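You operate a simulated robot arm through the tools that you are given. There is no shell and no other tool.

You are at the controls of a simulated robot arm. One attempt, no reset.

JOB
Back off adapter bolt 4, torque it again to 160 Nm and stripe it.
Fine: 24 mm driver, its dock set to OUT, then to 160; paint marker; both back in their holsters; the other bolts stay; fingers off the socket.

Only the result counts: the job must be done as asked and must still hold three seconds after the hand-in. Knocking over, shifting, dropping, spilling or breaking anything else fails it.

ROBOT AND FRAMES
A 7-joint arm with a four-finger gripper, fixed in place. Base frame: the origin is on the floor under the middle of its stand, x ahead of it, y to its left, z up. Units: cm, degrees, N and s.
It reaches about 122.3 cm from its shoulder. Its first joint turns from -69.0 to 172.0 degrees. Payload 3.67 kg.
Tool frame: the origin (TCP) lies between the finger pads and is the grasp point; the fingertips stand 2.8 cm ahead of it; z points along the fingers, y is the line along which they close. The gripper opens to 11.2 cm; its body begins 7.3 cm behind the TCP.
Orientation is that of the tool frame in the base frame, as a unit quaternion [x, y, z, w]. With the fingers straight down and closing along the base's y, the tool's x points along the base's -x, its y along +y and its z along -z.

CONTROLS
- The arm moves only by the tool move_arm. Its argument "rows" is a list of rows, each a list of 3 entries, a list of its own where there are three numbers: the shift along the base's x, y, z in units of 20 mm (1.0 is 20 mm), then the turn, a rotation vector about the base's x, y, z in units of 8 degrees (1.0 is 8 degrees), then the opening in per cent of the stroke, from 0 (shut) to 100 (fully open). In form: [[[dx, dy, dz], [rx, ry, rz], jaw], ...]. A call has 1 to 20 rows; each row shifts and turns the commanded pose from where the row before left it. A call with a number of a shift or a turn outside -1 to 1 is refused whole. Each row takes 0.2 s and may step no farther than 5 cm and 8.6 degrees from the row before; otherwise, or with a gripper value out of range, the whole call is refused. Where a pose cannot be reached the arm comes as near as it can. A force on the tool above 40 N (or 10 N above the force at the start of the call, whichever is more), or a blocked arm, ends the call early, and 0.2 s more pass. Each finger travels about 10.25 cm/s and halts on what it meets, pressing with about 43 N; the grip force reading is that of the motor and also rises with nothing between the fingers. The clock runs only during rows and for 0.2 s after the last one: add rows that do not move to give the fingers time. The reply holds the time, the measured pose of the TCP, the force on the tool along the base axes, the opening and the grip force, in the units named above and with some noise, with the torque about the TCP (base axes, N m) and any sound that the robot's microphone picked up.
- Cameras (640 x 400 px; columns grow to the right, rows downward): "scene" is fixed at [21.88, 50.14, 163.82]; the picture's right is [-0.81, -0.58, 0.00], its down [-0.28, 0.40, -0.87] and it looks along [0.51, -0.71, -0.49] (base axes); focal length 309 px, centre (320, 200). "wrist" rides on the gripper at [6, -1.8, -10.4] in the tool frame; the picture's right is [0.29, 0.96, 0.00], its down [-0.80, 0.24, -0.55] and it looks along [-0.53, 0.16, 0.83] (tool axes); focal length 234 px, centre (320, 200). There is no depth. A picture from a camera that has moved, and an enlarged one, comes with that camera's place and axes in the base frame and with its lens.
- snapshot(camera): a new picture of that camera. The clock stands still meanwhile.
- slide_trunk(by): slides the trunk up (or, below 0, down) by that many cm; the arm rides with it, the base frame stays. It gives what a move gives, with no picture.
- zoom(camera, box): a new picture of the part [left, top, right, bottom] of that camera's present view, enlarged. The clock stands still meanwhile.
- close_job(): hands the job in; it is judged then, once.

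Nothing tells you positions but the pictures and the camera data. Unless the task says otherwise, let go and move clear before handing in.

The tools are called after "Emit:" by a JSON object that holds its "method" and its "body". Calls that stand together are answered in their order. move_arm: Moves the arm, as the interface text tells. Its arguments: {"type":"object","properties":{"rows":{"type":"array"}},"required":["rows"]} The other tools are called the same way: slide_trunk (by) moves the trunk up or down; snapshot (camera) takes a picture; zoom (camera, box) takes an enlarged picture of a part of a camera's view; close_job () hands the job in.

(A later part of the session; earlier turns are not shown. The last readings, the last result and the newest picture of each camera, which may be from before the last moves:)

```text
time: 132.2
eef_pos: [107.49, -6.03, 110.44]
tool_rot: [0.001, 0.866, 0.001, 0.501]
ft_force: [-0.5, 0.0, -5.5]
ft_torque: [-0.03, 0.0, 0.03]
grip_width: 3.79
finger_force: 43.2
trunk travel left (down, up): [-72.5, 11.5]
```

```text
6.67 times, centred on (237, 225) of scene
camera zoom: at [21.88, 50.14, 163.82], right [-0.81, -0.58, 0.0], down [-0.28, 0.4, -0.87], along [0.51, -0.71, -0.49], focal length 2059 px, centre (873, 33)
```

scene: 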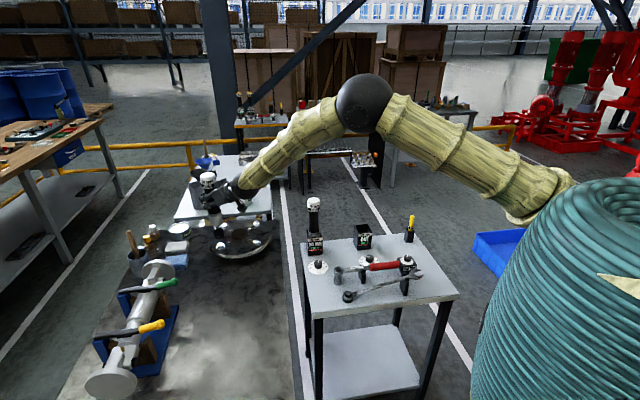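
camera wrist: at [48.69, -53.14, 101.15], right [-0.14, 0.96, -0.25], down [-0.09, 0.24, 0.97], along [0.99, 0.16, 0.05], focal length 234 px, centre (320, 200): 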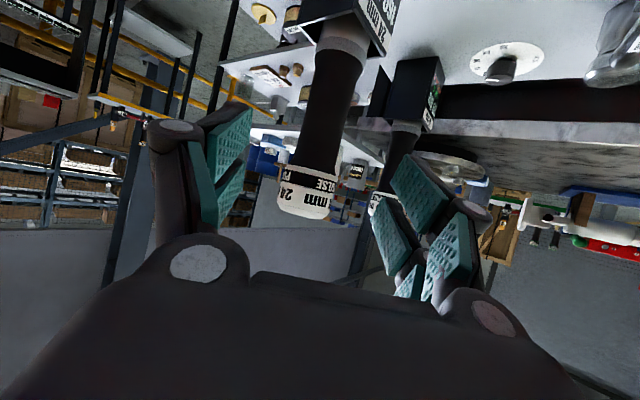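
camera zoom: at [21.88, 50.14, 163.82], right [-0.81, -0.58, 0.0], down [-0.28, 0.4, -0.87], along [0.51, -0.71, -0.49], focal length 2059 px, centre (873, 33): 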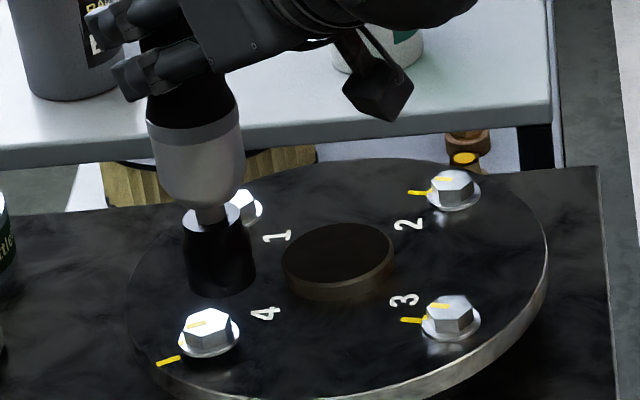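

Shifting about +1.9 cm in x to sit over bolt 4, then checking again.

Emit:
{"method": "move_arm", "body": {"rows": [[[0.48, -0.02, -0.3], [0, 0, 0], 15], [[0.46, -0.02, -0.5], [0, 0, 0], 15], [[0, 0, -0.4], [0, 0, 0], 15], [[0, 0, 0], [0, 0, 0], 15]]}}

Emit:
{"method": "zoom", "body": {"camera": "scene", "box": [210, 210, 250, 255]}}

```text
time: 133.2
eef_pos: [109.33, -6.18, 108.24]
tool_rot: [0.001, 0.866, 0.001, 0.5]
ft_force: [-0.4, 0.3, -6.2]
ft_torque: [0.04, -0.01, 0.0]
grip_width: 3.82
finger_force: 43.4
trunk travel left (down, up): [-72.5, 11.5]
```

```text
8.89 times, centred on (230, 232) of scene
camera zoom: at [21.88, 50.14, 163.82], right [-0.81, -0.58, 0.0], down [-0.28, 0.4, -0.87], along [0.51, -0.71, -0.49], focal length 2745 px, centre (1120, -89)
```

zoom: 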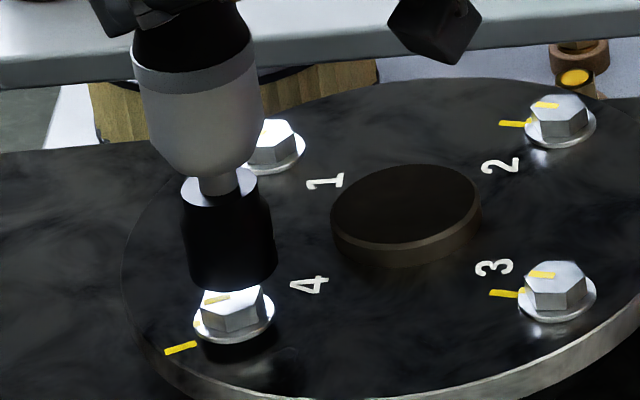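

Emit:
{"method": "move_arm", "body": {"rows": [[[0.14, 0, 0], [0, 0, 0], 15], [[0, 0, -0.3], [0, 0, 0], 15], [[0, 0, -0.25], [0, 0, 0], 15], [[0, 0, 0], [0, 0, 0], 15]]}}

Emit:
{"method": "zoom", "body": {"camera": "scene", "box": [210, 210, 250, 255]}}

```text
time: 134.2
eef_pos: [109.67, -6.03, 107.17]
tool_rot: [0.001, 0.866, 0.001, 0.501]
ft_force: [-0.1, 0.0, -5.8]
ft_torque: [0.03, 0.01, 0.01]
grip_width: 3.86
finger_force: 42.6
trunk travel left (down, up): [-72.5, 11.5]
```

```text
8.89 times, centred on (230, 232) of scene
camera zoom: at [21.88, 50.14, 163.82], right [-0.81, -0.58, 0.0], down [-0.28, 0.4, -0.87], along [0.51, -0.71, -0.49], focal length 2745 px, centre (1120, -89)
```

zoom: 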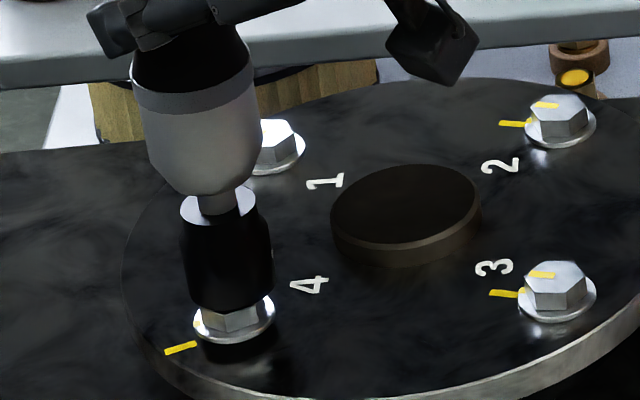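

Now aligned. Lowering gently onto the head.

Emit:
{"method": "move_arm", "body": {"rows": [[[0, 0, -0.2], [0, 0, 0], 15], [[0, 0, -0.15], [0, 0, 0], 15], [[0, 0, -0.15], [0, 0, 0], 15], [[0, 0, 0], [0, 0, 0], 15]]}}

Emit:
{"method": "zoom", "body": {"camera": "scene", "box": [210, 210, 250, 255]}}

```text
time: 135.2
eef_pos: [109.58, -6.06, 105.92]
tool_rot: [0.0, 0.866, 0.002, 0.5]
ft_force: [1.6, 5.0, -8.3]
ft_torque: [0.76, -0.27, -0.02]
grip_width: 3.82
finger_force: 43.0
trunk travel left (down, up): [-72.5, 11.5]
```

```text
8.89 times, centred on (230, 232) of scene
camera zoom: at [21.88, 50.14, 163.82], right [-0.81, -0.58, 0.0], down [-0.28, 0.4, -0.87], along [0.51, -0.71, -0.49], focal length 2745 px, centre (1120, -89)
```

zoom: 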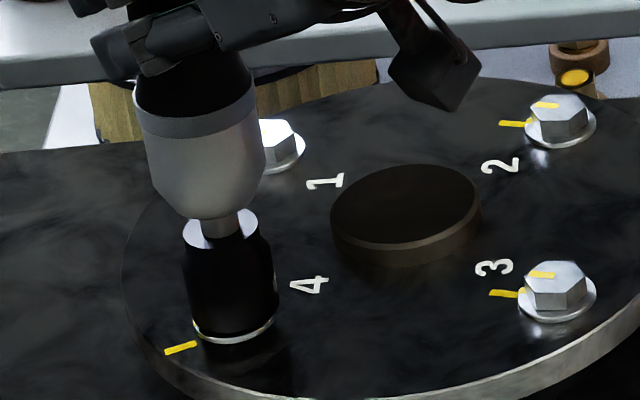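

It went straight over the hex. Pressing down to drive the bolt in, following it.

Emit:
{"method": "move_arm", "body": {"rows": [[[0, 0.03, -0.12], [0, 0, 0], 15], [[0, 0, -0.12], [0, 0, 0], 15], [[0, 0, -0.04], [0, 0, 0], 15], [[0, 0, 0], [0, 0, 0], 15]]}}

Emit:
{"method": "zoom", "body": {"camera": "scene", "box": [222, 236, 242, 252]}}

```text
time: 136.2
eef_pos: [109.65, -5.86, 105.66]
tool_rot: [0.001, 0.866, 0.0, 0.5]
ft_force: [-1.6, 0.6, -0.4]
ft_torque: [-0.22, 0.3, -0.09]
grip_width: 3.85
finger_force: 43.0
trunk travel left (down, up): [-72.5, 11.5]
```

```text
16.00 times, centred on (232, 244) of scene
camera zoom: at [21.88, 50.14, 163.82], right [-0.81, -0.58, 0.0], down [-0.28, 0.4, -0.87], along [0.51, -0.71, -0.49], focal length 4941 px, centre (1728, -504)
```

zoom: 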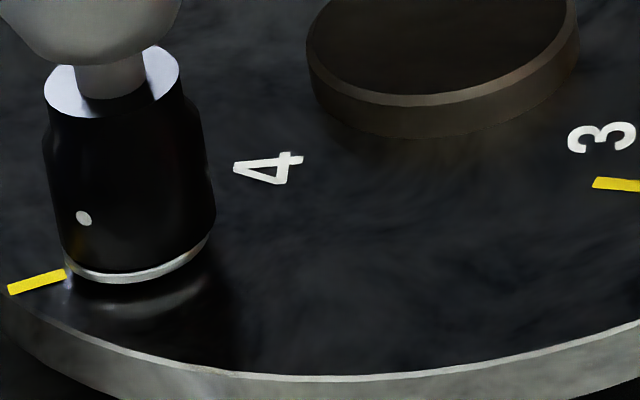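

Emit:
{"method": "move_arm", "body": {"rows": [[[0, 0, -0.15], [0, 0, 0], 15], [[0, 0, -0.03], [0, 0, 0], 15], [[0, 0, -0.03], [0, 0, 0], 15]]}}

Emit:
{"method": "zoom", "body": {"camera": "scene", "box": [222, 236, 242, 252]}}

```text
time: 137.0
eef_pos: [109.42, -6.07, 105.26]
tool_rot: [0.001, 0.865, 0.0, 0.502]
ft_force: [-3.8, -0.3, 7.7]
ft_torque: [-0.3, 0.57, -0.06]
grip_width: 3.86
finger_force: 43.3
trunk travel left (down, up): [-72.5, 11.5]
```

```text
16.00 times, centred on (232, 244) of scene
camera zoom: at [21.88, 50.14, 163.82], right [-0.81, -0.58, 0.0], down [-0.28, 0.4, -0.87], along [0.51, -0.71, -0.49], focal length 4941 px, centre (1728, -504)
```

zoom: 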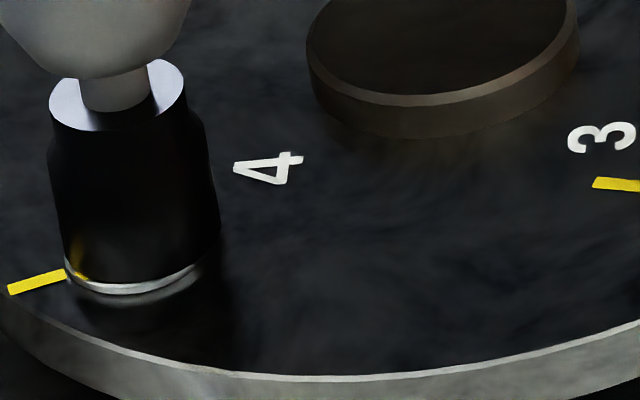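

The bolt is running down. Keeping the pressure on.

Emit:
{"method": "move_arm", "body": {"rows": [[[0, 0, -0.1], [0, 0, 0], 15], [[0, 0, -0.08], [0, 0, 0], 15], [[0, 0, 0], [0, 0, 0], 15], [[0, 0, 0], [0, 0, 0], 15]]}}

Emit:
{"method": "zoom", "body": {"camera": "scene", "box": [222, 236, 242, 252]}}

Emit:
{"method": "zoom", "body": {"camera": "scene", "box": [340, 215, 390, 255]}}

```text
time: 138.0
eef_pos: [109.5, -5.96, 105.21]
tool_rot: [0.002, 0.864, 0.0, 0.503]
ft_force: [-4.6, 2.7, 23.2]
ft_torque: [0.03, 0.53, -0.22]
grip_width: 3.84
finger_force: 43.4
trunk travel left (down, up): [-72.5, 11.5]
```

```text
16.00 times, centred on (232, 244) of scene
camera zoom: at [21.88, 50.14, 163.82], right [-0.81, -0.58, 0.0], down [-0.28, 0.4, -0.87], along [0.51, -0.71, -0.49], focal length 4941 px, centre (1728, -504)
```

zoom: 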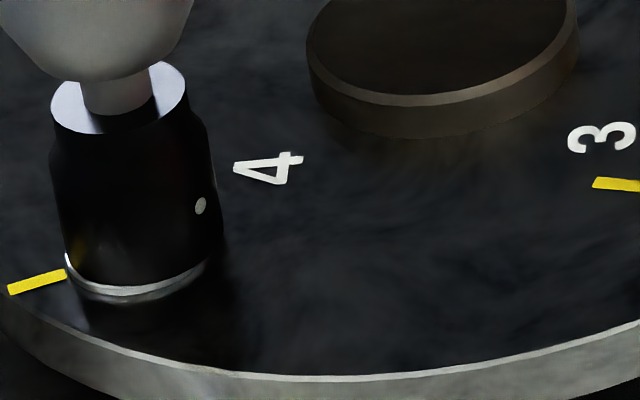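

```text
10.00 times, centred on (365, 235) of scene
camera zoom: at [21.88, 50.14, 163.82], right [-0.81, -0.58, 0.0], down [-0.28, 0.4, -0.87], along [0.51, -0.71, -0.49], focal length 3088 px, centre (-130, -150)
```

zoom: 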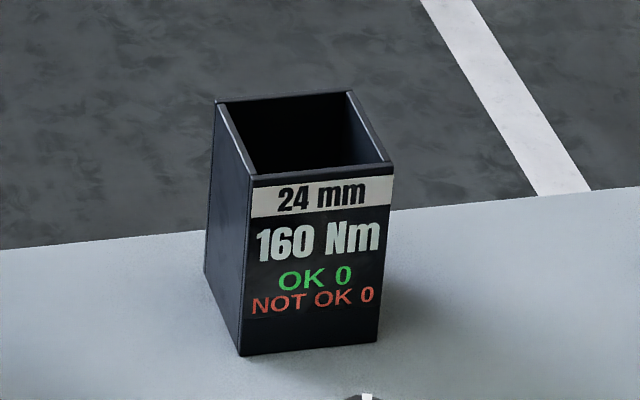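

Still running, no result yet. Holding pressure.

Emit:
{"method": "move_arm", "body": {"rows": [[[0, 0, -0.03], [0, 0, 0], 15], [[0, 0, 0], [0, 0, 0], 15], [[0, 0, 0], [0, 0, 0], 15], [[0, 0, 0], [0, 0, 0], 15], [[0, 0, 0], [0, 0, 0], 15]]}}

Emit:
{"method": "zoom", "body": {"camera": "scene", "box": [222, 236, 242, 252]}}

Emit:
{"method": "zoom", "body": {"camera": "scene", "box": [340, 215, 390, 255]}}

```text
time: 139.2
eef_pos: [109.47, -6.06, 105.23]
tool_rot: [0.001, 0.865, 0.001, 0.503]
ft_force: [2.8, 4.7, 30.5]
ft_torque: [0.27, -0.7, 0.0]
grip_width: 3.86
finger_force: 43.1
trunk travel left (down, up): [-72.5, 11.5]
```

```text
16.00 times, centred on (232, 244) of scene
camera zoom: at [21.88, 50.14, 163.82], right [-0.81, -0.58, 0.0], down [-0.28, 0.4, -0.87], along [0.51, -0.71, -0.49], focal length 4941 px, centre (1728, -504)
```

zoom: 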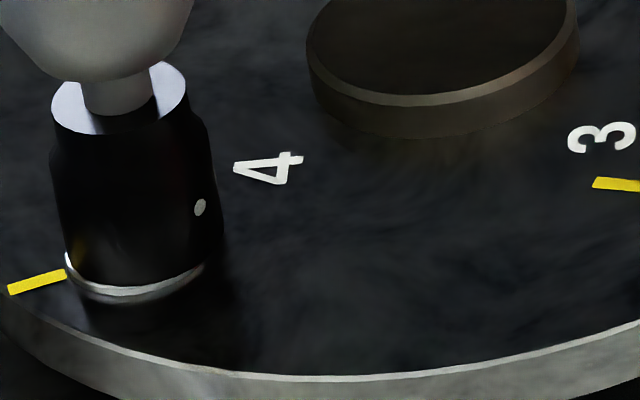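

```text
10.00 times, centred on (365, 235) of scene
camera zoom: at [21.88, 50.14, 163.82], right [-0.81, -0.58, 0.0], down [-0.28, 0.4, -0.87], along [0.51, -0.71, -0.49], focal length 3088 px, centre (-130, -150)
```

zoom: 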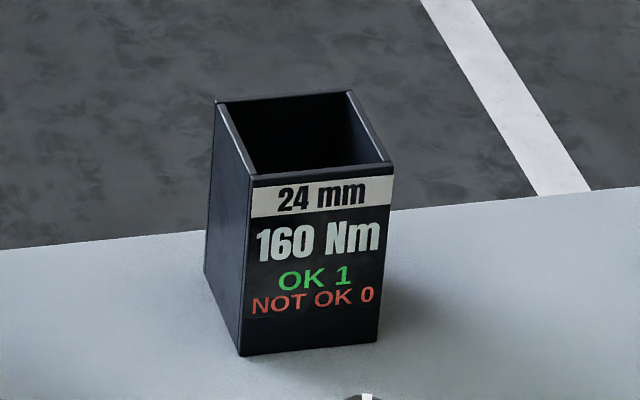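

The dock shows OK 1. Lifting straight off.

Emit:
{"method": "move_arm", "body": {"rows": [[[0, 0, 0.6], [0, 0, 0], 15], [[0, 0, 0.8], [0, 0, 0], 15], [[0, 0, 1], [0, 0, 0], 15], [[0, 0, 1], [0, 0, 0], 15], [[0, 0, 1], [0, 0, 0], 15], [[0, 0, 1], [0, 0, 0], 15], [[0, 0, 0], [0, 0, 0], 15]]}}

Emit:
{"method": "zoom", "body": {"camera": "scene", "box": [205, 195, 269, 255]}}

Emit:
{"method": "zoom", "body": {"camera": "scene", "box": [340, 215, 390, 255]}}

```text
time: 140.8
eef_pos: [109.74, -6.06, 115.41]
tool_rot: [0.002, 0.866, 0.0, 0.501]
ft_force: [-0.6, -0.4, -5.5]
ft_torque: [-0.02, 0.0, 0.0]
grip_width: 3.83
finger_force: 43.2
trunk travel left (down, up): [-72.5, 11.5]
```

```text
6.67 times, centred on (237, 225) of scene
camera zoom: at [21.88, 50.14, 163.82], right [-0.81, -0.58, 0.0], down [-0.28, 0.4, -0.87], along [0.51, -0.71, -0.49], focal length 2059 px, centre (873, 33)
```

zoom: 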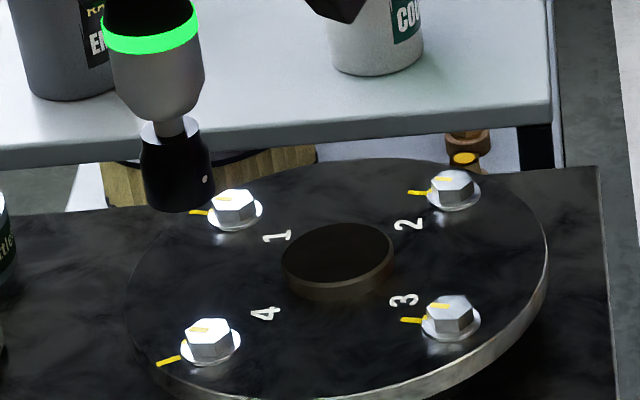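

```text
10.00 times, centred on (365, 235) of scene
camera zoom: at [21.88, 50.14, 163.82], right [-0.81, -0.58, 0.0], down [-0.28, 0.4, -0.87], along [0.51, -0.71, -0.49], focal length 3088 px, centre (-130, -150)
```

zoom: 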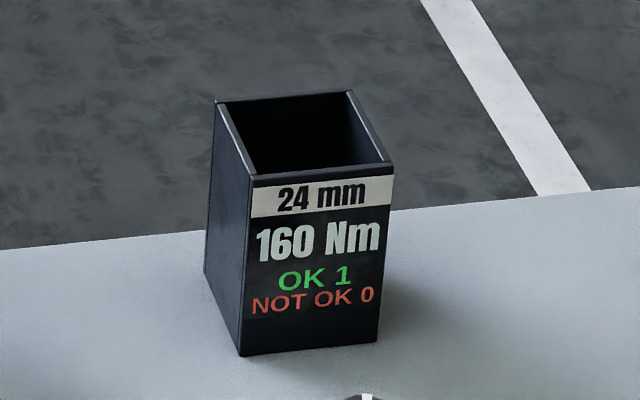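

Green ring lit and the bolt is seated. Returning the driver to its dock.

Emit:
{"method": "move_arm", "body": {"rows": [[[-1, 0, 0], [0, 0, 0], 15], [[-1, 0, 0], [0, 0, 0], 15], [[-1, 0, 0], [0, 0, 0], 15], [[-1, 0, 0], [0, 0, 0], 15], [[-1, 0, 0], [0, 0, 0], 15], [[-1, 0, 0], [0, 0, 0], 15], [[-1, 0, 0], [0, 0, 0], 15], [[-1, 0, 0], [0, 0, 0], 15], [[-1, 0, 0], [0, 0, 0], 15], [[-1, 0, 0], [0, 0, 0], 15], [[-1, 0, 0], [0, 0, 0], 15], [[-1, 0, 0], [0, 0, 0], 15], [[-1, -1, 0], [0, 0, 0], 15], [[-1, -1, 0], [0, 0, 0], 15], [[-1, -1, 0], [0, 0, 0], 15], [[-1, -1, 0], [0, 0, 0], 15], [[-1, -1, 0], [0, 0, 0], 15], [[-1, -1, 0], [0, 0, 0], 15], [[-1, -1, 0], [0, 0, 0], 15]]}}

Emit:
{"method": "move_arm", "body": {"rows": [[[0, -1, 0], [0, 0, 0], 15], [[0, -1, 0], [0, 0, 0], 15], [[0, -1, 0], [0, 0, 0], 15], [[0, -1, 0], [0, 0, 0], 15], [[0, -1, 0], [0, 0, 0], 15], [[0, -1, 0], [0, 0, 0], 15], [[0, -1, 0], [0, 0, 0], 15], [[0, -1, 0], [0, 0, 0], 15], [[0, -1, 0], [0, 0, 0], 15], [[0, -1, 0], [0, 0, 0], 15], [[0, -1, 0], [0, 0, 0], 15], [[0, -1, 0], [0, 0, 0], 15], [[0, -1, 0], [0, 0, 0], 15], [[0, -1, 0], [0, 0, 0], 15], [[0, -1, 0], [0, 0, 0], 15], [[-0.1, -0.4, 0], [0, 0, 0], 15], [[0, 0, 0], [0, 0, 0], 15]]}}

Emit:
{"method": "zoom", "body": {"camera": "scene", "box": [338, 135, 398, 210]}}

```text
time: 144.8
eef_pos: [71.62, -20.12, 115.59]
tool_rot: [0.001, 0.865, 0.002, 0.502]
ft_force: [-0.3, 0.0, -6.7]
ft_torque: [0.01, 0.02, 0.02]
grip_width: 3.86
finger_force: 42.8
trunk travel left (down, up): [-72.5, 11.5]
```

```text
time: 148.4
eef_pos: [71.4, -50.97, 115.38]
tool_rot: [0.001, 0.865, 0.001, 0.501]
ft_force: [0.0, -0.3, -5.9]
ft_torque: [-0.01, 0.01, -0.03]
grip_width: 3.85
finger_force: 43.5
trunk travel left (down, up): [-72.5, 11.5]
```

```text
5.33 times, centred on (368, 172) of scene
camera zoom: at [21.88, 50.14, 163.82], right [-0.81, -0.58, 0.0], down [-0.28, 0.4, -0.87], along [0.51, -0.71, -0.49], focal length 1647 px, centre (64, 347)
```

zoom: 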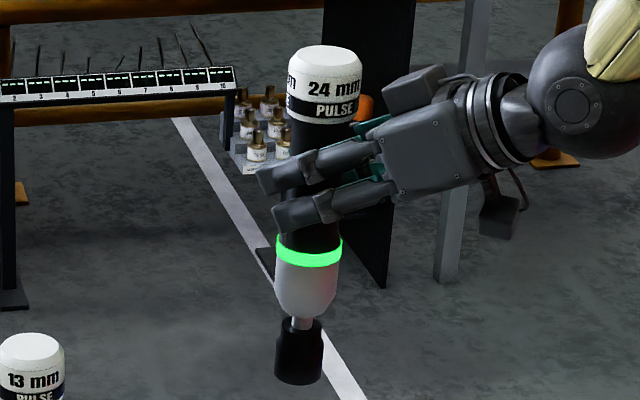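

Vertical. Lowering into the dock.

Emit:
{"method": "move_arm", "body": {"rows": [[[-0.04, 0, -1], [0, 0, 0], 15], [[0, 0, -1], [0, 0, 0], 15], [[0, 0, -1], [0, 0, 0], 15], [[0, 0, -0.8], [0, 0, 0], 15], [[0, 0, -0.7], [0, 0, 0], 15], [[0, 0, -0.7], [0, 0, 0], 15], [[0, 0, -0.7], [0, 0, 0], 15], [[0, 0, -0.7], [0, 0, 0], 15], [[0, 0, -0.7], [0, 0, 0], 15], [[0, 0, -0.7], [0, 0, 0], 15], [[0, 0, -0.7], [0, 0, 0], 15], [[0, 0, -0.6], [0, 0, 0], 15], [[0, 0, -0.4], [0, 0, 0], 15], [[0, 0, 0], [0, 0, 0], 15]]}}

Emit:
{"method": "zoom", "body": {"camera": "scene", "box": [338, 155, 402, 255]}}

```text
time: 151.4
eef_pos: [71.41, -51.04, 96.02]
tool_rot: [0.002, 0.866, 0.001, 0.501]
ft_force: [-2.4, -0.8, -7.2]
ft_torque: [-0.13, 0.15, -0.03]
grip_width: 3.87
finger_force: 43.0
trunk travel left (down, up): [-72.5, 11.5]
```

```text
4.00 times, centred on (370, 205) of scene
camera zoom: at [21.88, 50.14, 163.82], right [-0.81, -0.58, 0.0], down [-0.28, 0.4, -0.87], along [0.51, -0.71, -0.49], focal length 1235 px, centre (120, 180)
```

zoom: 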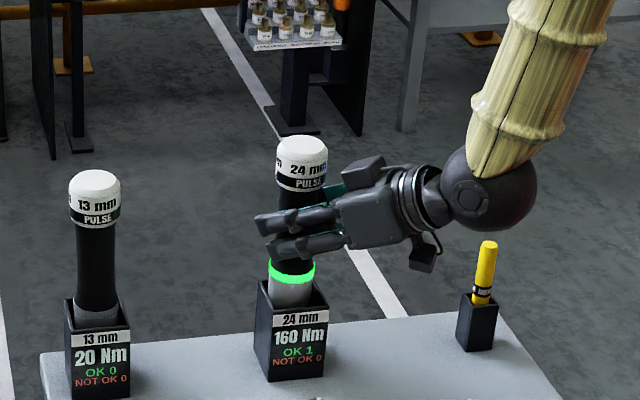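

Emit:
{"method": "move_arm", "body": {"rows": [[[-0.06, 0.03, -0.15], [0, 0, 0], 15], [[0, 0, -0.15], [0, 0, 0], 15], [[0, 0, -0.15], [0, 0, 0], 15], [[0, 0, -0.1], [0, 0, 0], 15], [[0, 0, 0], [0, 0, 0], 15]]}}

```text
time: 152.6
eef_pos: [71.22, -50.95, 95.13]
tool_rot: [0.001, 0.865, 0.001, 0.501]
ft_force: [0.6, 0.0, -6.4]
ft_torque: [0.0, 0.03, 0.01]
grip_width: 3.87
finger_force: 42.8
trunk travel left (down, up): [-72.5, 11.5]
```

Emit:
{"method": "move_arm", "body": {"rows": [[[0, 0, -0.1], [0, 0, 0], 15], [[0, 0, -0.1], [0, 0, 0], 15], [[0, 0, -0.08], [0, 0, 0], 15], [[0, 0, 0], [0, 0, 0], 15]]}}

```text
time: 153.6
eef_pos: [71.3, -50.82, 94.48]
tool_rot: [0.002, 0.866, 0.001, 0.501]
ft_force: [0.0, 0.5, -3.6]
ft_torque: [0.03, 0.01, 0.02]
grip_width: 3.84
finger_force: 43.3
trunk travel left (down, up): [-72.5, 11.5]
```

Just touching down. A hair lower, then open.

Emit:
{"method": "move_arm", "body": {"rows": [[[0, 0, -0.04], [0, 0, 0], 15], [[0, 0, 0], [0, 0, 0], 15], [[0, 0, 0], [0, 0, 0], 35], [[0, 0, 0], [0, 0, 0], 55], [[0, 0, 0], [0, 0, 0], 75], [[0, 0, 0], [0, 0, 0], 75]]}}

Emit:
{"method": "zoom", "body": {"camera": "scene", "box": [338, 155, 402, 255]}}

```text
time: 155.0
eef_pos: [71.18, -50.88, 94.43]
tool_rot: [0.001, 0.866, 0.002, 0.5]
ft_force: [-0.3, 1.1, 0.6]
ft_torque: [-0.02, 0.01, -0.01]
grip_width: 8.41
finger_force: 0.0
trunk travel left (down, up): [-72.5, 11.5]
```

```text
4.00 times, centred on (370, 205) of scene
camera zoom: at [21.88, 50.14, 163.82], right [-0.81, -0.58, 0.0], down [-0.28, 0.4, -0.87], along [0.51, -0.71, -0.49], focal length 1235 px, centre (120, 180)
```

zoom: 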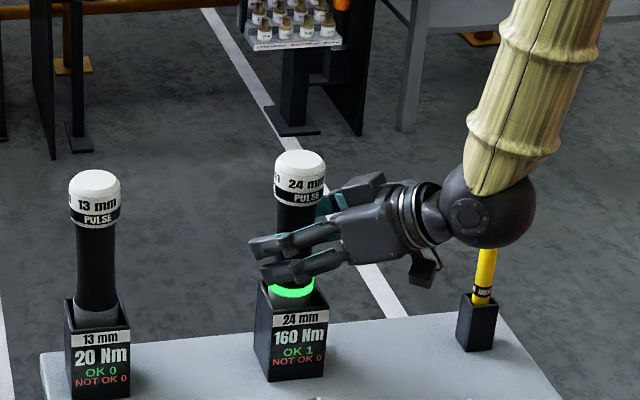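

The driver is back in its holster with OK 1. Next the paint marker: backing off and moving above it to measure its position.

Emit:
{"method": "move_arm", "body": {"rows": [[[-0.8, 0, 0.5], [0, 0, 0], 75], [[-0.8, 0, 0.5], [0, 0, 0], 75], [[-0.8, 0, 0.5], [0, 0, 0], 75], [[-0.8, 0, 0.5], [0, 0, 0], 75], [[-0.8, 0, 0.5], [0, 0, 0], 75], [[-0.8, 0, 0.5], [0, 0, 0], 75], [[-0.35, -1, 0.4], [0, 0.94, 0], 75], [[-0.35, -1, 0.4], [0, 0.94, 0], 75], [[-0.35, -1, 0.4], [0, 0.94, 0], 75], [[-0.35, -1, 0.4], [0, 0.94, 0], 75], [[-0.35, -1, 0.4], [0, 0.94, 0], 75], [[-0.35, -1, 0.4], [0, 0.94, 0], 75], [[-0.35, -1, 0.4], [0, 0.94, 0], 75], [[-0.35, -1, 0.4], [0, 0.94, 0], 75], [[0, 0, 0], [0, 0, 0], 75]]}}

Emit:
{"method": "snapshot", "body": {"camera": "wrist"}}

Emit:
{"method": "zoom", "body": {"camera": "scene", "box": [330, 150, 450, 270]}}

```text
time: 158.2
eef_pos: [55.88, -66.71, 107.04]
tool_rot: [0.0, 1.0, 0.0, 0.0]
ft_force: [-0.6, -0.4, 0.2]
ft_torque: [0.01, -0.04, -0.02]
grip_width: 8.38
finger_force: 0.0
trunk travel left (down, up): [-72.5, 11.5]
```

```text
taken
camera wrist: at [49.93, -68.46, 117.46], right [-0.29, 0.96, 0.0], down [0.8, 0.24, 0.55], along [0.53, 0.16, -0.83], focal length 234 px, centre (320, 200)
```

wrist: 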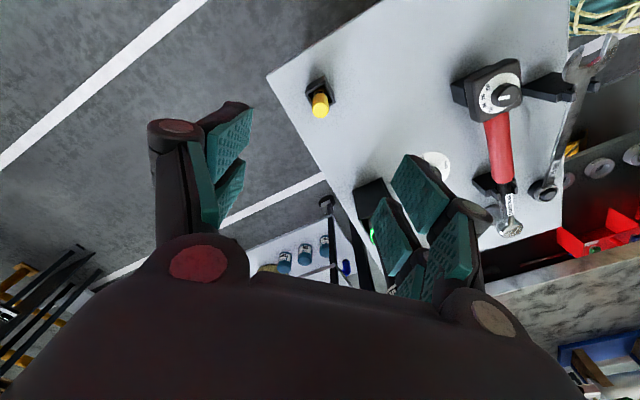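

```text
3.33 times, centred on (390, 210) of scene
camera zoom: at [21.88, 50.14, 163.82], right [-0.81, -0.58, 0.0], down [-0.28, 0.4, -0.87], along [0.51, -0.71, -0.49], focal length 1029 px, centre (87, 167)
```

zoom: 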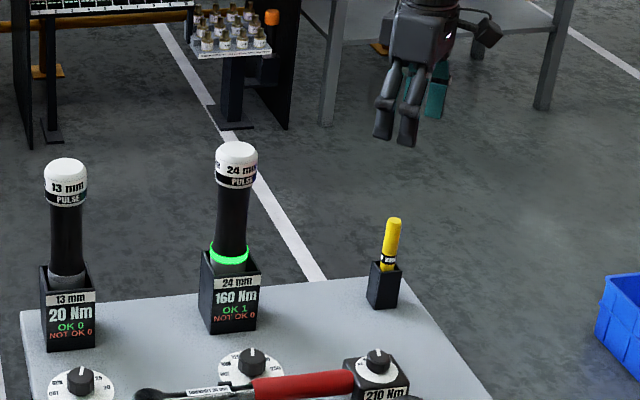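

Emit:
{"method": "zoom", "body": {"camera": "wrist", "box": [280, 65, 360, 125]}}

Emit:
{"method": "zoom", "body": {"camera": "scene", "box": [390, 205, 430, 250]}}

```text
6.67 times, centred on (320, 95) of wrist
camera zoom: at [49.93, -68.46, 117.46], right [-0.29, 0.96, 0.0], down [0.8, 0.24, 0.55], along [0.53, 0.16, -0.83], focal length 1561 px, centre (320, 900)
```

zoom: 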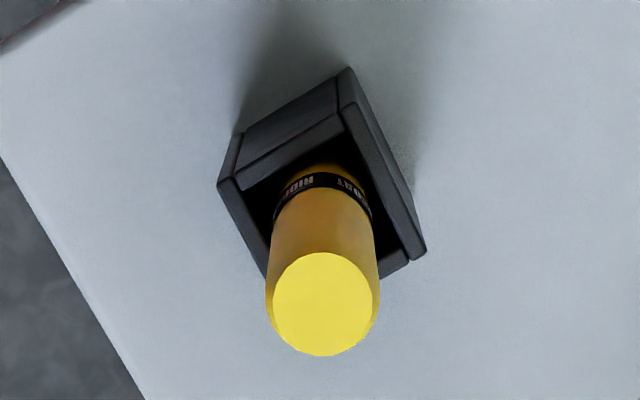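

```text
8.89 times, centred on (410, 228) of scene
camera zoom: at [21.88, 50.14, 163.82], right [-0.81, -0.58, 0.0], down [-0.28, 0.4, -0.87], along [0.51, -0.71, -0.49], focal length 2745 px, centre (-480, -44)
```

zoom: 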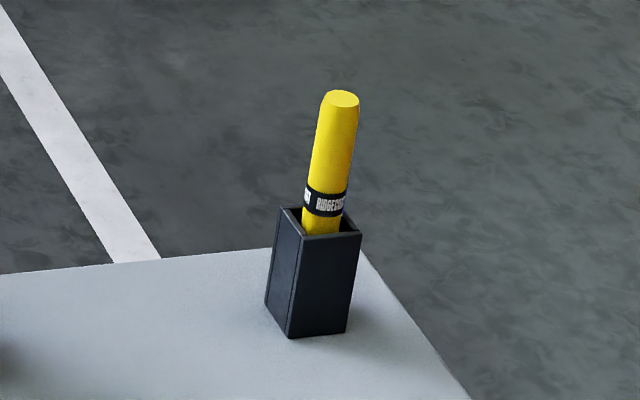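

Marker measured precisely: axis (55.6,-66.7), top z=91.4, 1.7 cm thick, with the holster top at about 83.8. I'll tilt the hand 45° and approach it.

Emit:
{"method": "move_arm", "body": {"rows": [[[-0.617, 0, -0.8], [0, -0.9375, 0], 50], [[-0.617, 0, -0.8], [0, -0.9375, 0], 50], [[-0.617, 0, -1], [0, -0.9375, 0], 50], [[-0.617, 0, -1], [0, -0.9375, 0], 50], [[-0.617, 0, -1], [0, -0.9375, 0], 50], [[-0.617, 0, -1], [0, -0.9375, 0], 50], [[0, 0, 0], [0, 0, 0], 50]]}}

Emit:
{"method": "snapshot", "body": {"camera": "wrist"}}

Emit:
{"method": "zoom", "body": {"camera": "scene", "box": [340, 150, 480, 270]}}

```text
time: 159.8
eef_pos: [50.73, -64.66, 99.42]
tool_rot: [-0.011, 0.968, 0.04, 0.249]
ft_force: [-0.2, 0.6, 0.9]
ft_torque: [0.01, -0.02, -0.03]
grip_width: 5.58
finger_force: 0.0
out of reach, approached as far as the arm can: row 4, 5, 6
trunk travel left (down, up): [-72.5, 11.5]
```

```text
taken
camera wrist: at [40.47, -67.38, 105.4], right [-0.29, 0.95, -0.07], down [0.42, 0.19, 0.89], along [0.86, 0.23, -0.46], focal length 234 px, centre (320, 200)
```

wrist: 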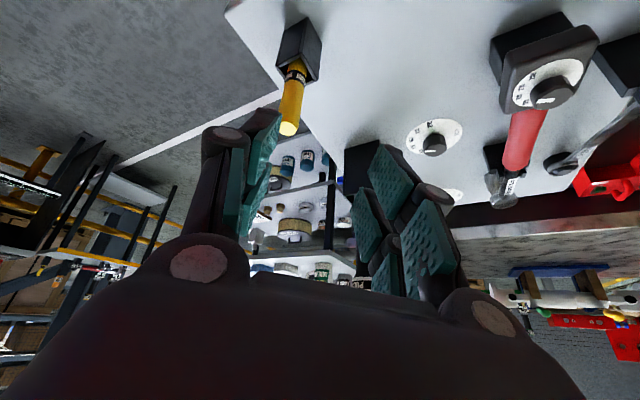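

```text
3.33 times, centred on (410, 210) of scene
camera zoom: at [21.88, 50.14, 163.82], right [-0.81, -0.58, 0.0], down [-0.28, 0.4, -0.87], along [0.51, -0.71, -0.49], focal length 1029 px, centre (20, 167)
```

zoom: 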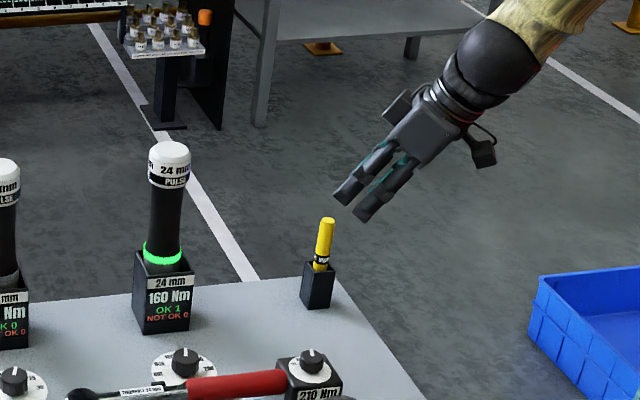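

The straight +x hand azimuth is out of the arm's range here. I'll yaw the hand outward by -45° (with a 45° tilt) and come from the robot side.

Emit:
{"method": "move_arm", "body": {"rows": [[[0, 0.5, 0], [-0.1775, -0.248, -0.8504], 50], [[0, 0.5, 0], [-0.1775, -0.248, -0.8504], 50], [[0, 0.5, 0], [-0.1775, -0.248, -0.8504], 50], [[0, 0, -0.3], [-0.1775, -0.248, -0.8504], 50], [[0, 0, -0.5], [-0.1775, -0.248, -0.8504], 50], [[0, 0, -0.5], [-0.1775, -0.248, -0.8504], 50], [[0, 0, -0.5], [-0.1775, -0.248, -0.8504], 50], [[0, 0, 0], [0, 0, 0], 50]]}}

Emit:
{"method": "snapshot", "body": {"camera": "wrist"}}

Emit:
{"method": "zoom", "body": {"camera": "scene", "box": [340, 150, 480, 270]}}

```text
time: 161.6
eef_pos: [50.56, -62.06, 95.47]
tool_rot: [0.305, 0.88, -0.092, 0.351]
ft_force: [-0.3, -0.6, -0.9]
ft_torque: [0.0, -0.06, 0.06]
grip_width: 5.58
finger_force: 0.1
out of reach, approached as far as the arm can: row 1, 2
trunk travel left (down, up): [-72.5, 11.5]
```

```text
taken
camera wrist: at [40.11, -56.79, 99.03], right [0.42, 0.9, -0.15], down [0.29, 0.02, 0.96], along [0.86, -0.44, -0.25], focal length 234 px, centre (320, 200)
```

wrist: 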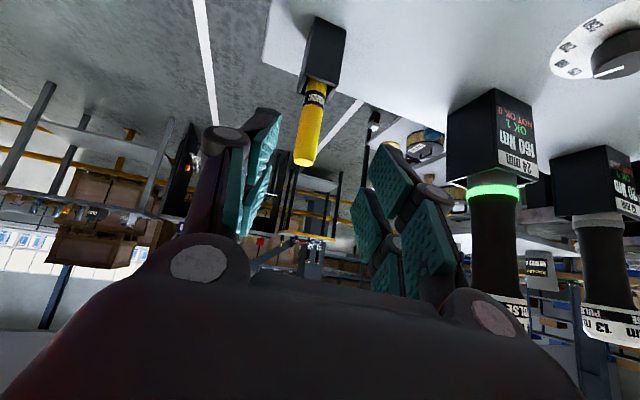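

```text
3.33 times, centred on (410, 210) of scene
camera zoom: at [21.88, 50.14, 163.82], right [-0.81, -0.58, 0.0], down [-0.28, 0.4, -0.87], along [0.51, -0.71, -0.49], focal length 1029 px, centre (20, 167)
```

zoom: 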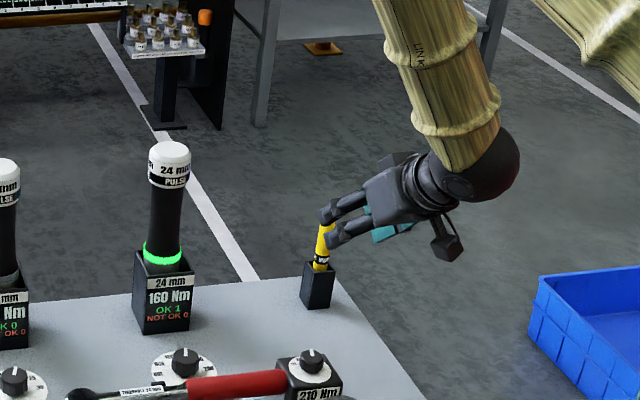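

Correcting the last few degrees of orientation before approaching.

Emit:
{"method": "move_arm", "body": {"rows": [[[0, 0.08, 0], [-0.244, 0, -0.5], 50], [[0, 0.08, 0], [-0.244, 0, -0.5], 50], [[0, 0, 0], [0, 0, 0], 50]]}}

Emit:
{"method": "snapshot", "body": {"camera": "wrist"}}

```text
time: 162.4
eef_pos: [50.62, -61.44, 95.66]
tool_rot: [0.354, 0.853, -0.148, 0.354]
ft_force: [0.3, 0.2, 0.3]
ft_torque: [0.0, 0.0, 0.02]
grip_width: 5.57
finger_force: 0.1
trunk travel left (down, up): [-72.5, 11.5]
```

```text
taken
camera wrist: at [41.04, -54.57, 98.8], right [0.53, 0.82, -0.21], down [0.29, 0.05, 0.95], along [0.79, -0.57, -0.21], focal length 234 px, centre (320, 200)
```

wrist: 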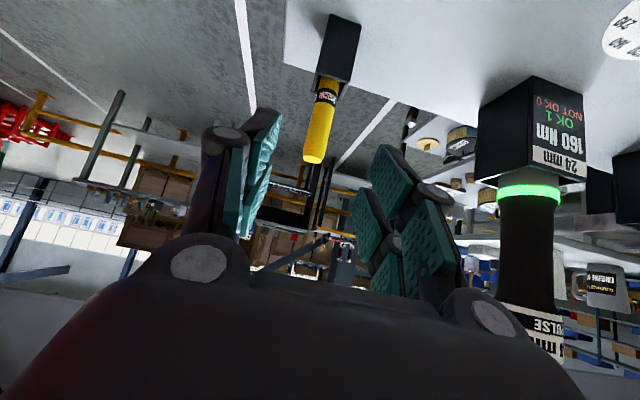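

Orientation is right and the marker is centred between the fingers. Approaching.

Emit:
{"method": "move_arm", "body": {"rows": [[[0.41, -0.43, -0.61], [0, 0, 0], 50], [[0.41, -0.43, -0.61], [0, 0, 0], 50], [[0.41, -0.43, -0.61], [0, 0, 0], 50], [[0.41, -0.43, -0.61], [0, 0, 0], 50], [[0.41, -0.43, -0.61], [0, 0, 0], 50], [[0.41, -0.43, -0.61], [0, 0, 0], 50], [[0, 0, 0], [0, 0, 0], 50]]}}

Emit:
{"method": "snapshot", "body": {"camera": "wrist"}}

Emit:
{"method": "zoom", "body": {"camera": "scene", "box": [380, 190, 450, 260]}}

```text
time: 164.0
eef_pos: [55.43, -66.59, 88.45]
tool_rot: [0.354, 0.853, -0.149, 0.353]
ft_force: [-0.1, 0.0, 0.3]
ft_torque: [-0.01, 0.01, 0.03]
grip_width: 5.62
finger_force: 0.0
trunk travel left (down, up): [-72.5, 11.5]
```

```text
taken
camera wrist: at [46.04, -59.61, 91.47], right [0.53, 0.82, -0.21], down [0.29, 0.05, 0.95], along [0.79, -0.57, -0.21], focal length 234 px, centre (320, 200)
```

wrist: 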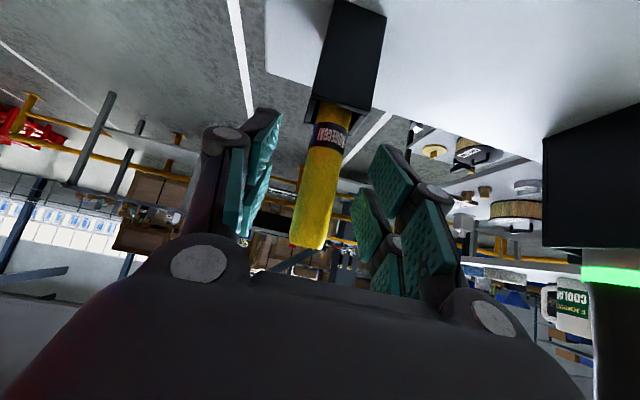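

```text
5.71 times, centred on (415, 225) of scene
camera zoom: at [21.88, 50.14, 163.82], right [-0.81, -0.58, 0.0], down [-0.28, 0.4, -0.87], along [0.51, -0.71, -0.49], focal length 1765 px, centre (-223, 57)
```

zoom: 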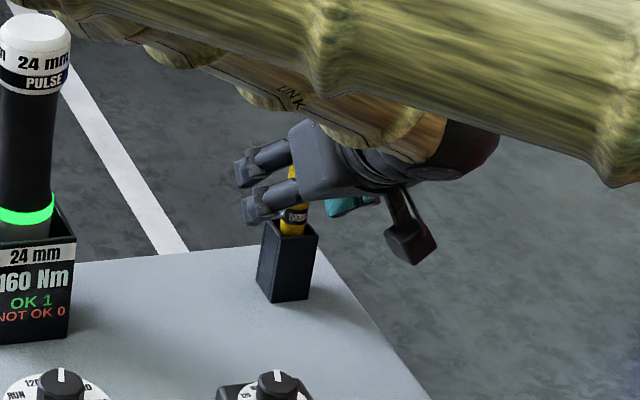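

Closing on the marker.

Emit:
{"method": "move_arm", "body": {"rows": [[[0.03, 0.03, 0], [0, 0, 0], 35], [[0, 0, 0], [0, 0, 0], 22], [[0, 0, 0], [0, 0, 0], 12], [[0, 0, 0], [0, 0, 0], 5], [[0, 0, 0], [0, 0, 0], 5]]}}

Emit:
{"method": "snapshot", "body": {"camera": "wrist"}}

Emit:
{"method": "zoom", "body": {"camera": "scene", "box": [380, 190, 450, 260]}}

```text
time: 165.2
eef_pos: [55.66, -66.56, 88.44]
tool_rot: [0.353, 0.853, -0.149, 0.354]
ft_force: [-0.7, -0.5, 1.6]
ft_torque: [-0.03, 0.04, -0.02]
grip_width: 1.76
finger_force: 42.8
trunk travel left (down, up): [-72.5, 11.5]
```

```text
taken
camera wrist: at [46.07, -59.55, 91.49], right [0.53, 0.82, -0.21], down [0.29, 0.05, 0.95], along [0.79, -0.57, -0.21], focal length 234 px, centre (320, 200)
```

wrist: 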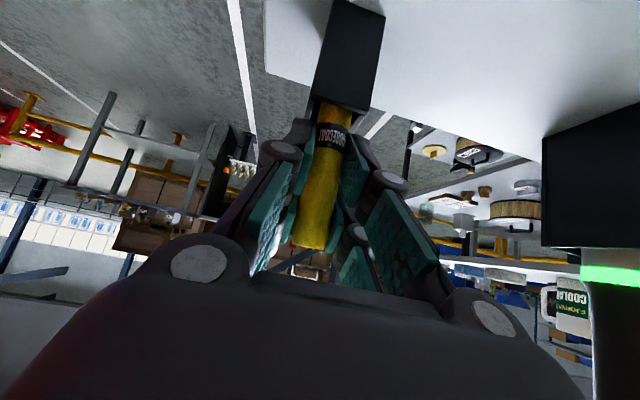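

```text
5.71 times, centred on (415, 225) of scene
camera zoom: at [21.88, 50.14, 163.82], right [-0.81, -0.58, 0.0], down [-0.28, 0.4, -0.87], along [0.51, -0.71, -0.49], focal length 1765 px, centre (-223, 57)
```

zoom: 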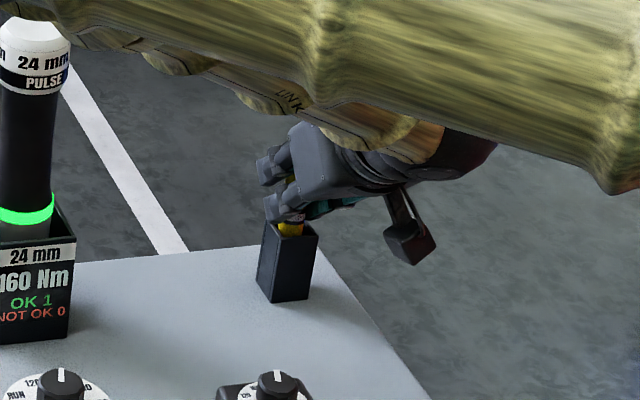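

Marker gripped. Lifting straight up.

Emit:
{"method": "move_arm", "body": {"rows": [[[0, 0, 0.4], [0, 0, 0], 5], [[0, 0, 0.8], [0, 0, 0], 5], [[0, 0, 1], [0, 0, 0], 5], [[0, 0, 1], [0, 0, 0], 5], [[0, 0, 1], [0, 0, 0], 5], [[0, 0, 1], [0, 0, 0], 5], [[0, 0, 1], [0, 0, 0], 5], [[0, 0, 1], [0, 0, 0], 5], [[0, 0, 1], [0, 0, 0], 5], [[0, 0, 0], [0, 0, 0], 5]]}}

Emit:
{"method": "snapshot", "body": {"camera": "wrist"}}

Emit:
{"method": "zoom", "body": {"camera": "scene", "box": [370, 130, 460, 260]}}

```text
time: 167.4
eef_pos: [55.6, -66.64, 104.81]
tool_rot: [0.353, 0.853, -0.148, 0.353]
ft_force: [-0.1, -0.5, -0.3]
ft_torque: [-0.01, 0.04, 0.01]
grip_width: 1.74
finger_force: 43.5
trunk travel left (down, up): [-72.5, 11.5]
```

```text
taken
camera wrist: at [46.18, -59.61, 107.86], right [0.53, 0.82, -0.21], down [0.29, 0.05, 0.95], along [0.79, -0.57, -0.21], focal length 234 px, centre (320, 200)
```

wrist: 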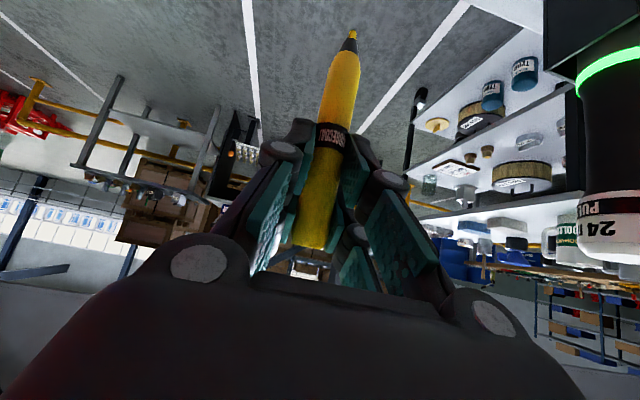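

```text
3.08 times, centred on (415, 195) of scene
camera zoom: at [21.88, 50.14, 163.82], right [-0.81, -0.58, 0.0], down [-0.28, 0.4, -0.87], along [0.51, -0.71, -0.49], focal length 950 px, centre (28, 215)
```

zoom: 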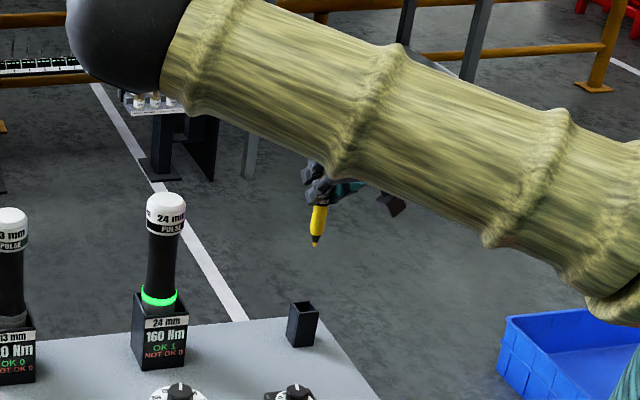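

The marker's bare tip shows about 10.0 cm below the TCP, and the wrist camera can see it. Moving toward bolt 4, past both drivers, and turning the hand back to face +x.

Emit:
{"method": "move_arm", "body": {"rows": [[[0, 1, 0], [0, 0, 0], 5], [[0, 1, 0], [0, 0, 0], 5], [[0, 1, 0], [0, 0, 0], 5], [[0, 1, 0], [0, 0, 0], 5], [[0, 1, 0], [0, 0, 0], 5], [[0, 1, 0], [0, 0, 0], 5], [[0, 1, 0], [0, 0, 0], 5], [[0, 1, 0], [0, 0, 0], 5], [[0, 1, 0], [0, 0, 0], 5], [[0, 1, 0], [0, 0, 0], 5], [[0, 1, 0], [0, 0, 0.5625], 5], [[0, 1, 0], [0, 0, 0.5625], 5], [[0, 1, 0], [0, 0, 0.5625], 5], [[0, 1, 0], [0, 0, 0.5625], 5], [[0, 1, 0], [0, 0, 0.5625], 5], [[0, 1, 0], [0, 0, 0.5625], 5], [[0, 1, 0], [0, 0, 0.5625], 5], [[0, 1, 0], [0, 0, 0.5625], 5], [[0, 1, 0], [0, 0, 0.5625], 5], [[0, 1, 0], [0, 0, 0.5625], 5]]}}

Emit:
{"method": "move_arm", "body": {"rows": [[[1, 1, 0], [0, 0, 0], 5], [[1, 1, 0], [0, 0, 0], 5], [[1, 1, 0], [0, 0, 0], 5], [[1, 1, 0], [0, 0, 0], 5], [[1, 1, 0], [0, 0, 0], 5], [[1, 1, 0], [0, 0, 0], 5], [[1, 1, 0], [0, 0, 0], 5], [[1, 1, 0], [0, 0, 0], 5], [[1, 1, 0], [0, 0, 0], 5], [[1, 1, 0], [0, 0, 0], 5], [[1, 0, 0], [0, 0, 0], 5], [[1, 0, 0], [0, 0, 0], 5], [[1, 0, 0], [0, 0, 0], 5], [[1, 0, 0], [0, 0, 0], 5], [[1, 0, 0], [0, 0, 0], 5], [[1, 0, 0], [0, 0, 0], 5], [[1, 0, 0], [0, 0, 0], 5], [[1, 0, 0], [0, 0, 0], 5]]}}

Emit:
{"method": "snapshot", "body": {"camera": "wrist"}}

Emit:
{"method": "zoom", "body": {"camera": "scene", "box": [180, 120, 330, 270]}}

```text
time: 170.7
eef_pos: [54.03, -37.73, 97.57]
tool_rot: [0.18, 0.929, -0.084, 0.312]
ft_force: [0.7, 0.0, -0.3]
ft_torque: [0.0, 0.02, 0.01]
grip_width: 1.76
finger_force: 42.7
out of reach, approached as far as the arm can: row 13, 14, 15, 16
trunk travel left (down, up): [-72.5, 11.5]
stopped in row 16: the arm was blocked; the commanded pose is now the measured one
```

```text
time: 172.1
eef_pos: [61.95, -32.16, 92.29]
tool_rot: [0.19, 0.947, -0.096, 0.241]
ft_force: [-17.1, -31.2, 22.9]
ft_torque: [-2.43, 1.95, 0.77]
grip_width: 2.05
finger_force: 43.3
out of reach, approached as far as the arm can: row 3, 4, 5, 6
trunk travel left (down, up): [-72.5, 11.5]
stopped in row 6: the force on the tool passed its limit at 44 N (the readings are from after the stop); the commanded pose is now the measured one
```

```text
taken
camera wrist: at [51.81, -29.1, 98.48], right [0.15, 0.96, -0.23], down [0.51, 0.12, 0.85], along [0.84, -0.25, -0.47], focal length 234 px, centre (320, 200)
```

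wrist: 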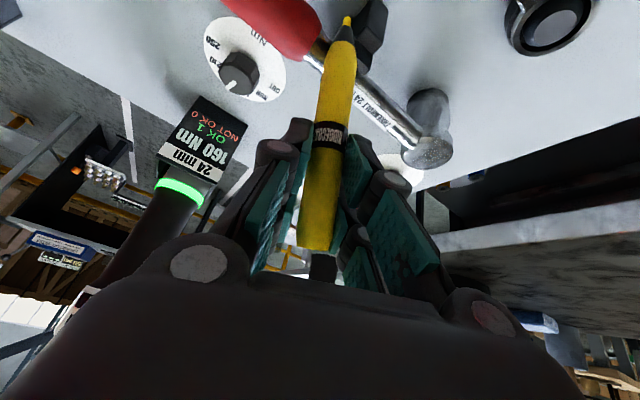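

```text
2.67 times, centred on (255, 195) of scene
camera zoom: at [21.88, 50.14, 163.82], right [-0.81, -0.58, 0.0], down [-0.28, 0.4, -0.87], along [0.51, -0.71, -0.49], focal length 824 px, centre (493, 213)
```

zoom: 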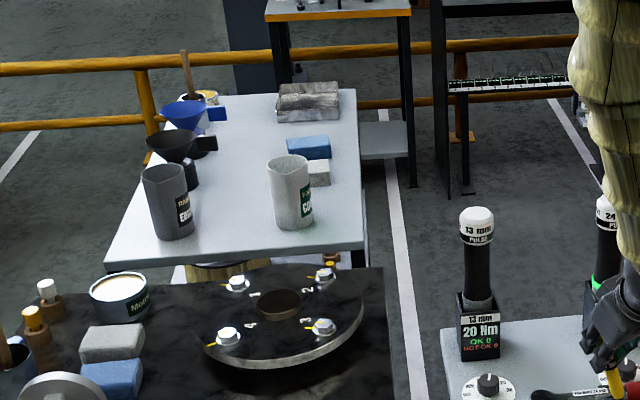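

The arm got blocked and drifted low, and it pressed against something near the torque wrench. I need to look before moving anything.

Emit:
{"method": "zoom", "body": {"camera": "scene", "box": [300, 180, 470, 310]}}

Emit:
{"method": "snapshot", "body": {"camera": "scene"}}

Emit:
{"method": "zoom", "body": {"camera": "wrist", "box": [250, 0, 450, 125]}}

```text
3.08 times, centred on (385, 245) of scene
camera zoom: at [21.88, 50.14, 163.82], right [-0.81, -0.58, 0.0], down [-0.28, 0.4, -0.87], along [0.51, -0.71, -0.49], focal length 950 px, centre (120, 62)
```

zoom: 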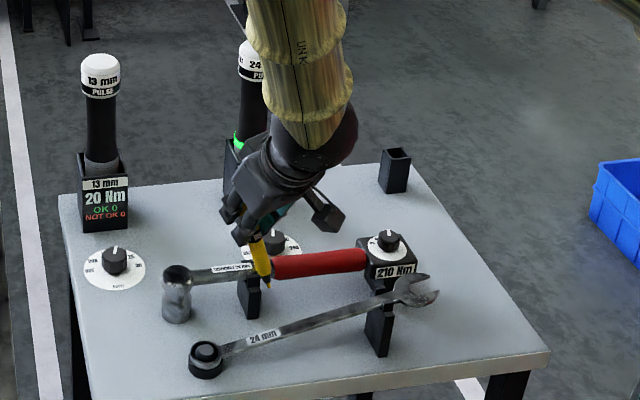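

```text
taken
```

scene: 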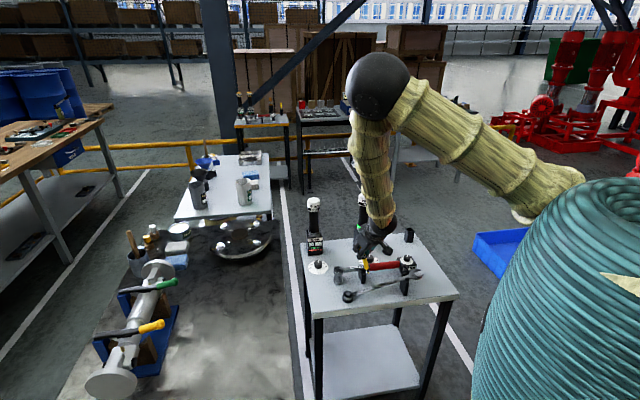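

```text
3.20 times, centred on (350, 62) of wrist
camera zoom: at [51.81, -29.1, 98.48], right [0.15, 0.96, -0.23], down [0.51, 0.12, 0.85], along [0.84, -0.25, -0.47], focal length 749 px, centre (224, 640)
```

zoom: 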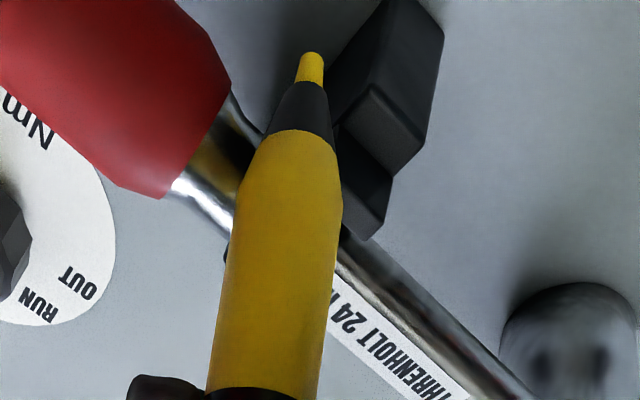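

Nothing on the table appears displaced; the marker is resting against the wrench's support. I'll back straight up in small steps and watch the forces.

Emit:
{"method": "move_arm", "body": {"rows": [[[0, 0, 0.2], [0, 0, 0], 5]]}}

Emit:
{"method": "zoom", "body": {"camera": "wrist", "box": [250, 0, 450, 125]}}

```text
time: 172.5
eef_pos: [62.28, -31.6, 92.32]
tool_rot: [0.196, 0.947, -0.086, 0.239]
ft_force: [-2.3, 4.1, 2.1]
ft_torque: [0.29, 0.22, -0.1]
grip_width: 1.7
finger_force: 43.2
trunk travel left (down, up): [-72.5, 11.5]
```

```text
3.20 times, centred on (350, 62) of wrist
camera zoom: at [52.28, -28.59, 98.5], right [0.16, 0.96, -0.21], down [0.51, 0.1, 0.85], along [0.84, -0.24, -0.48], focal length 749 px, centre (224, 640)
```

zoom: 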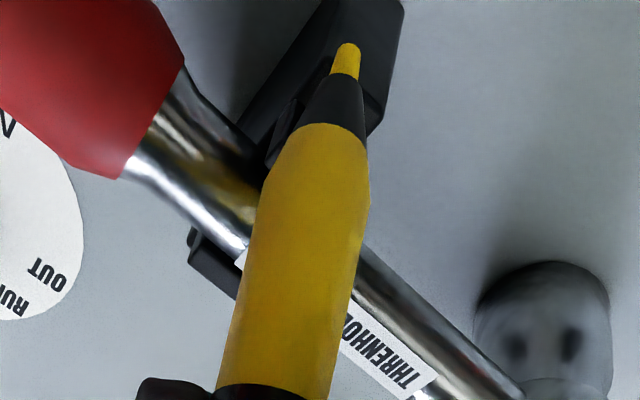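

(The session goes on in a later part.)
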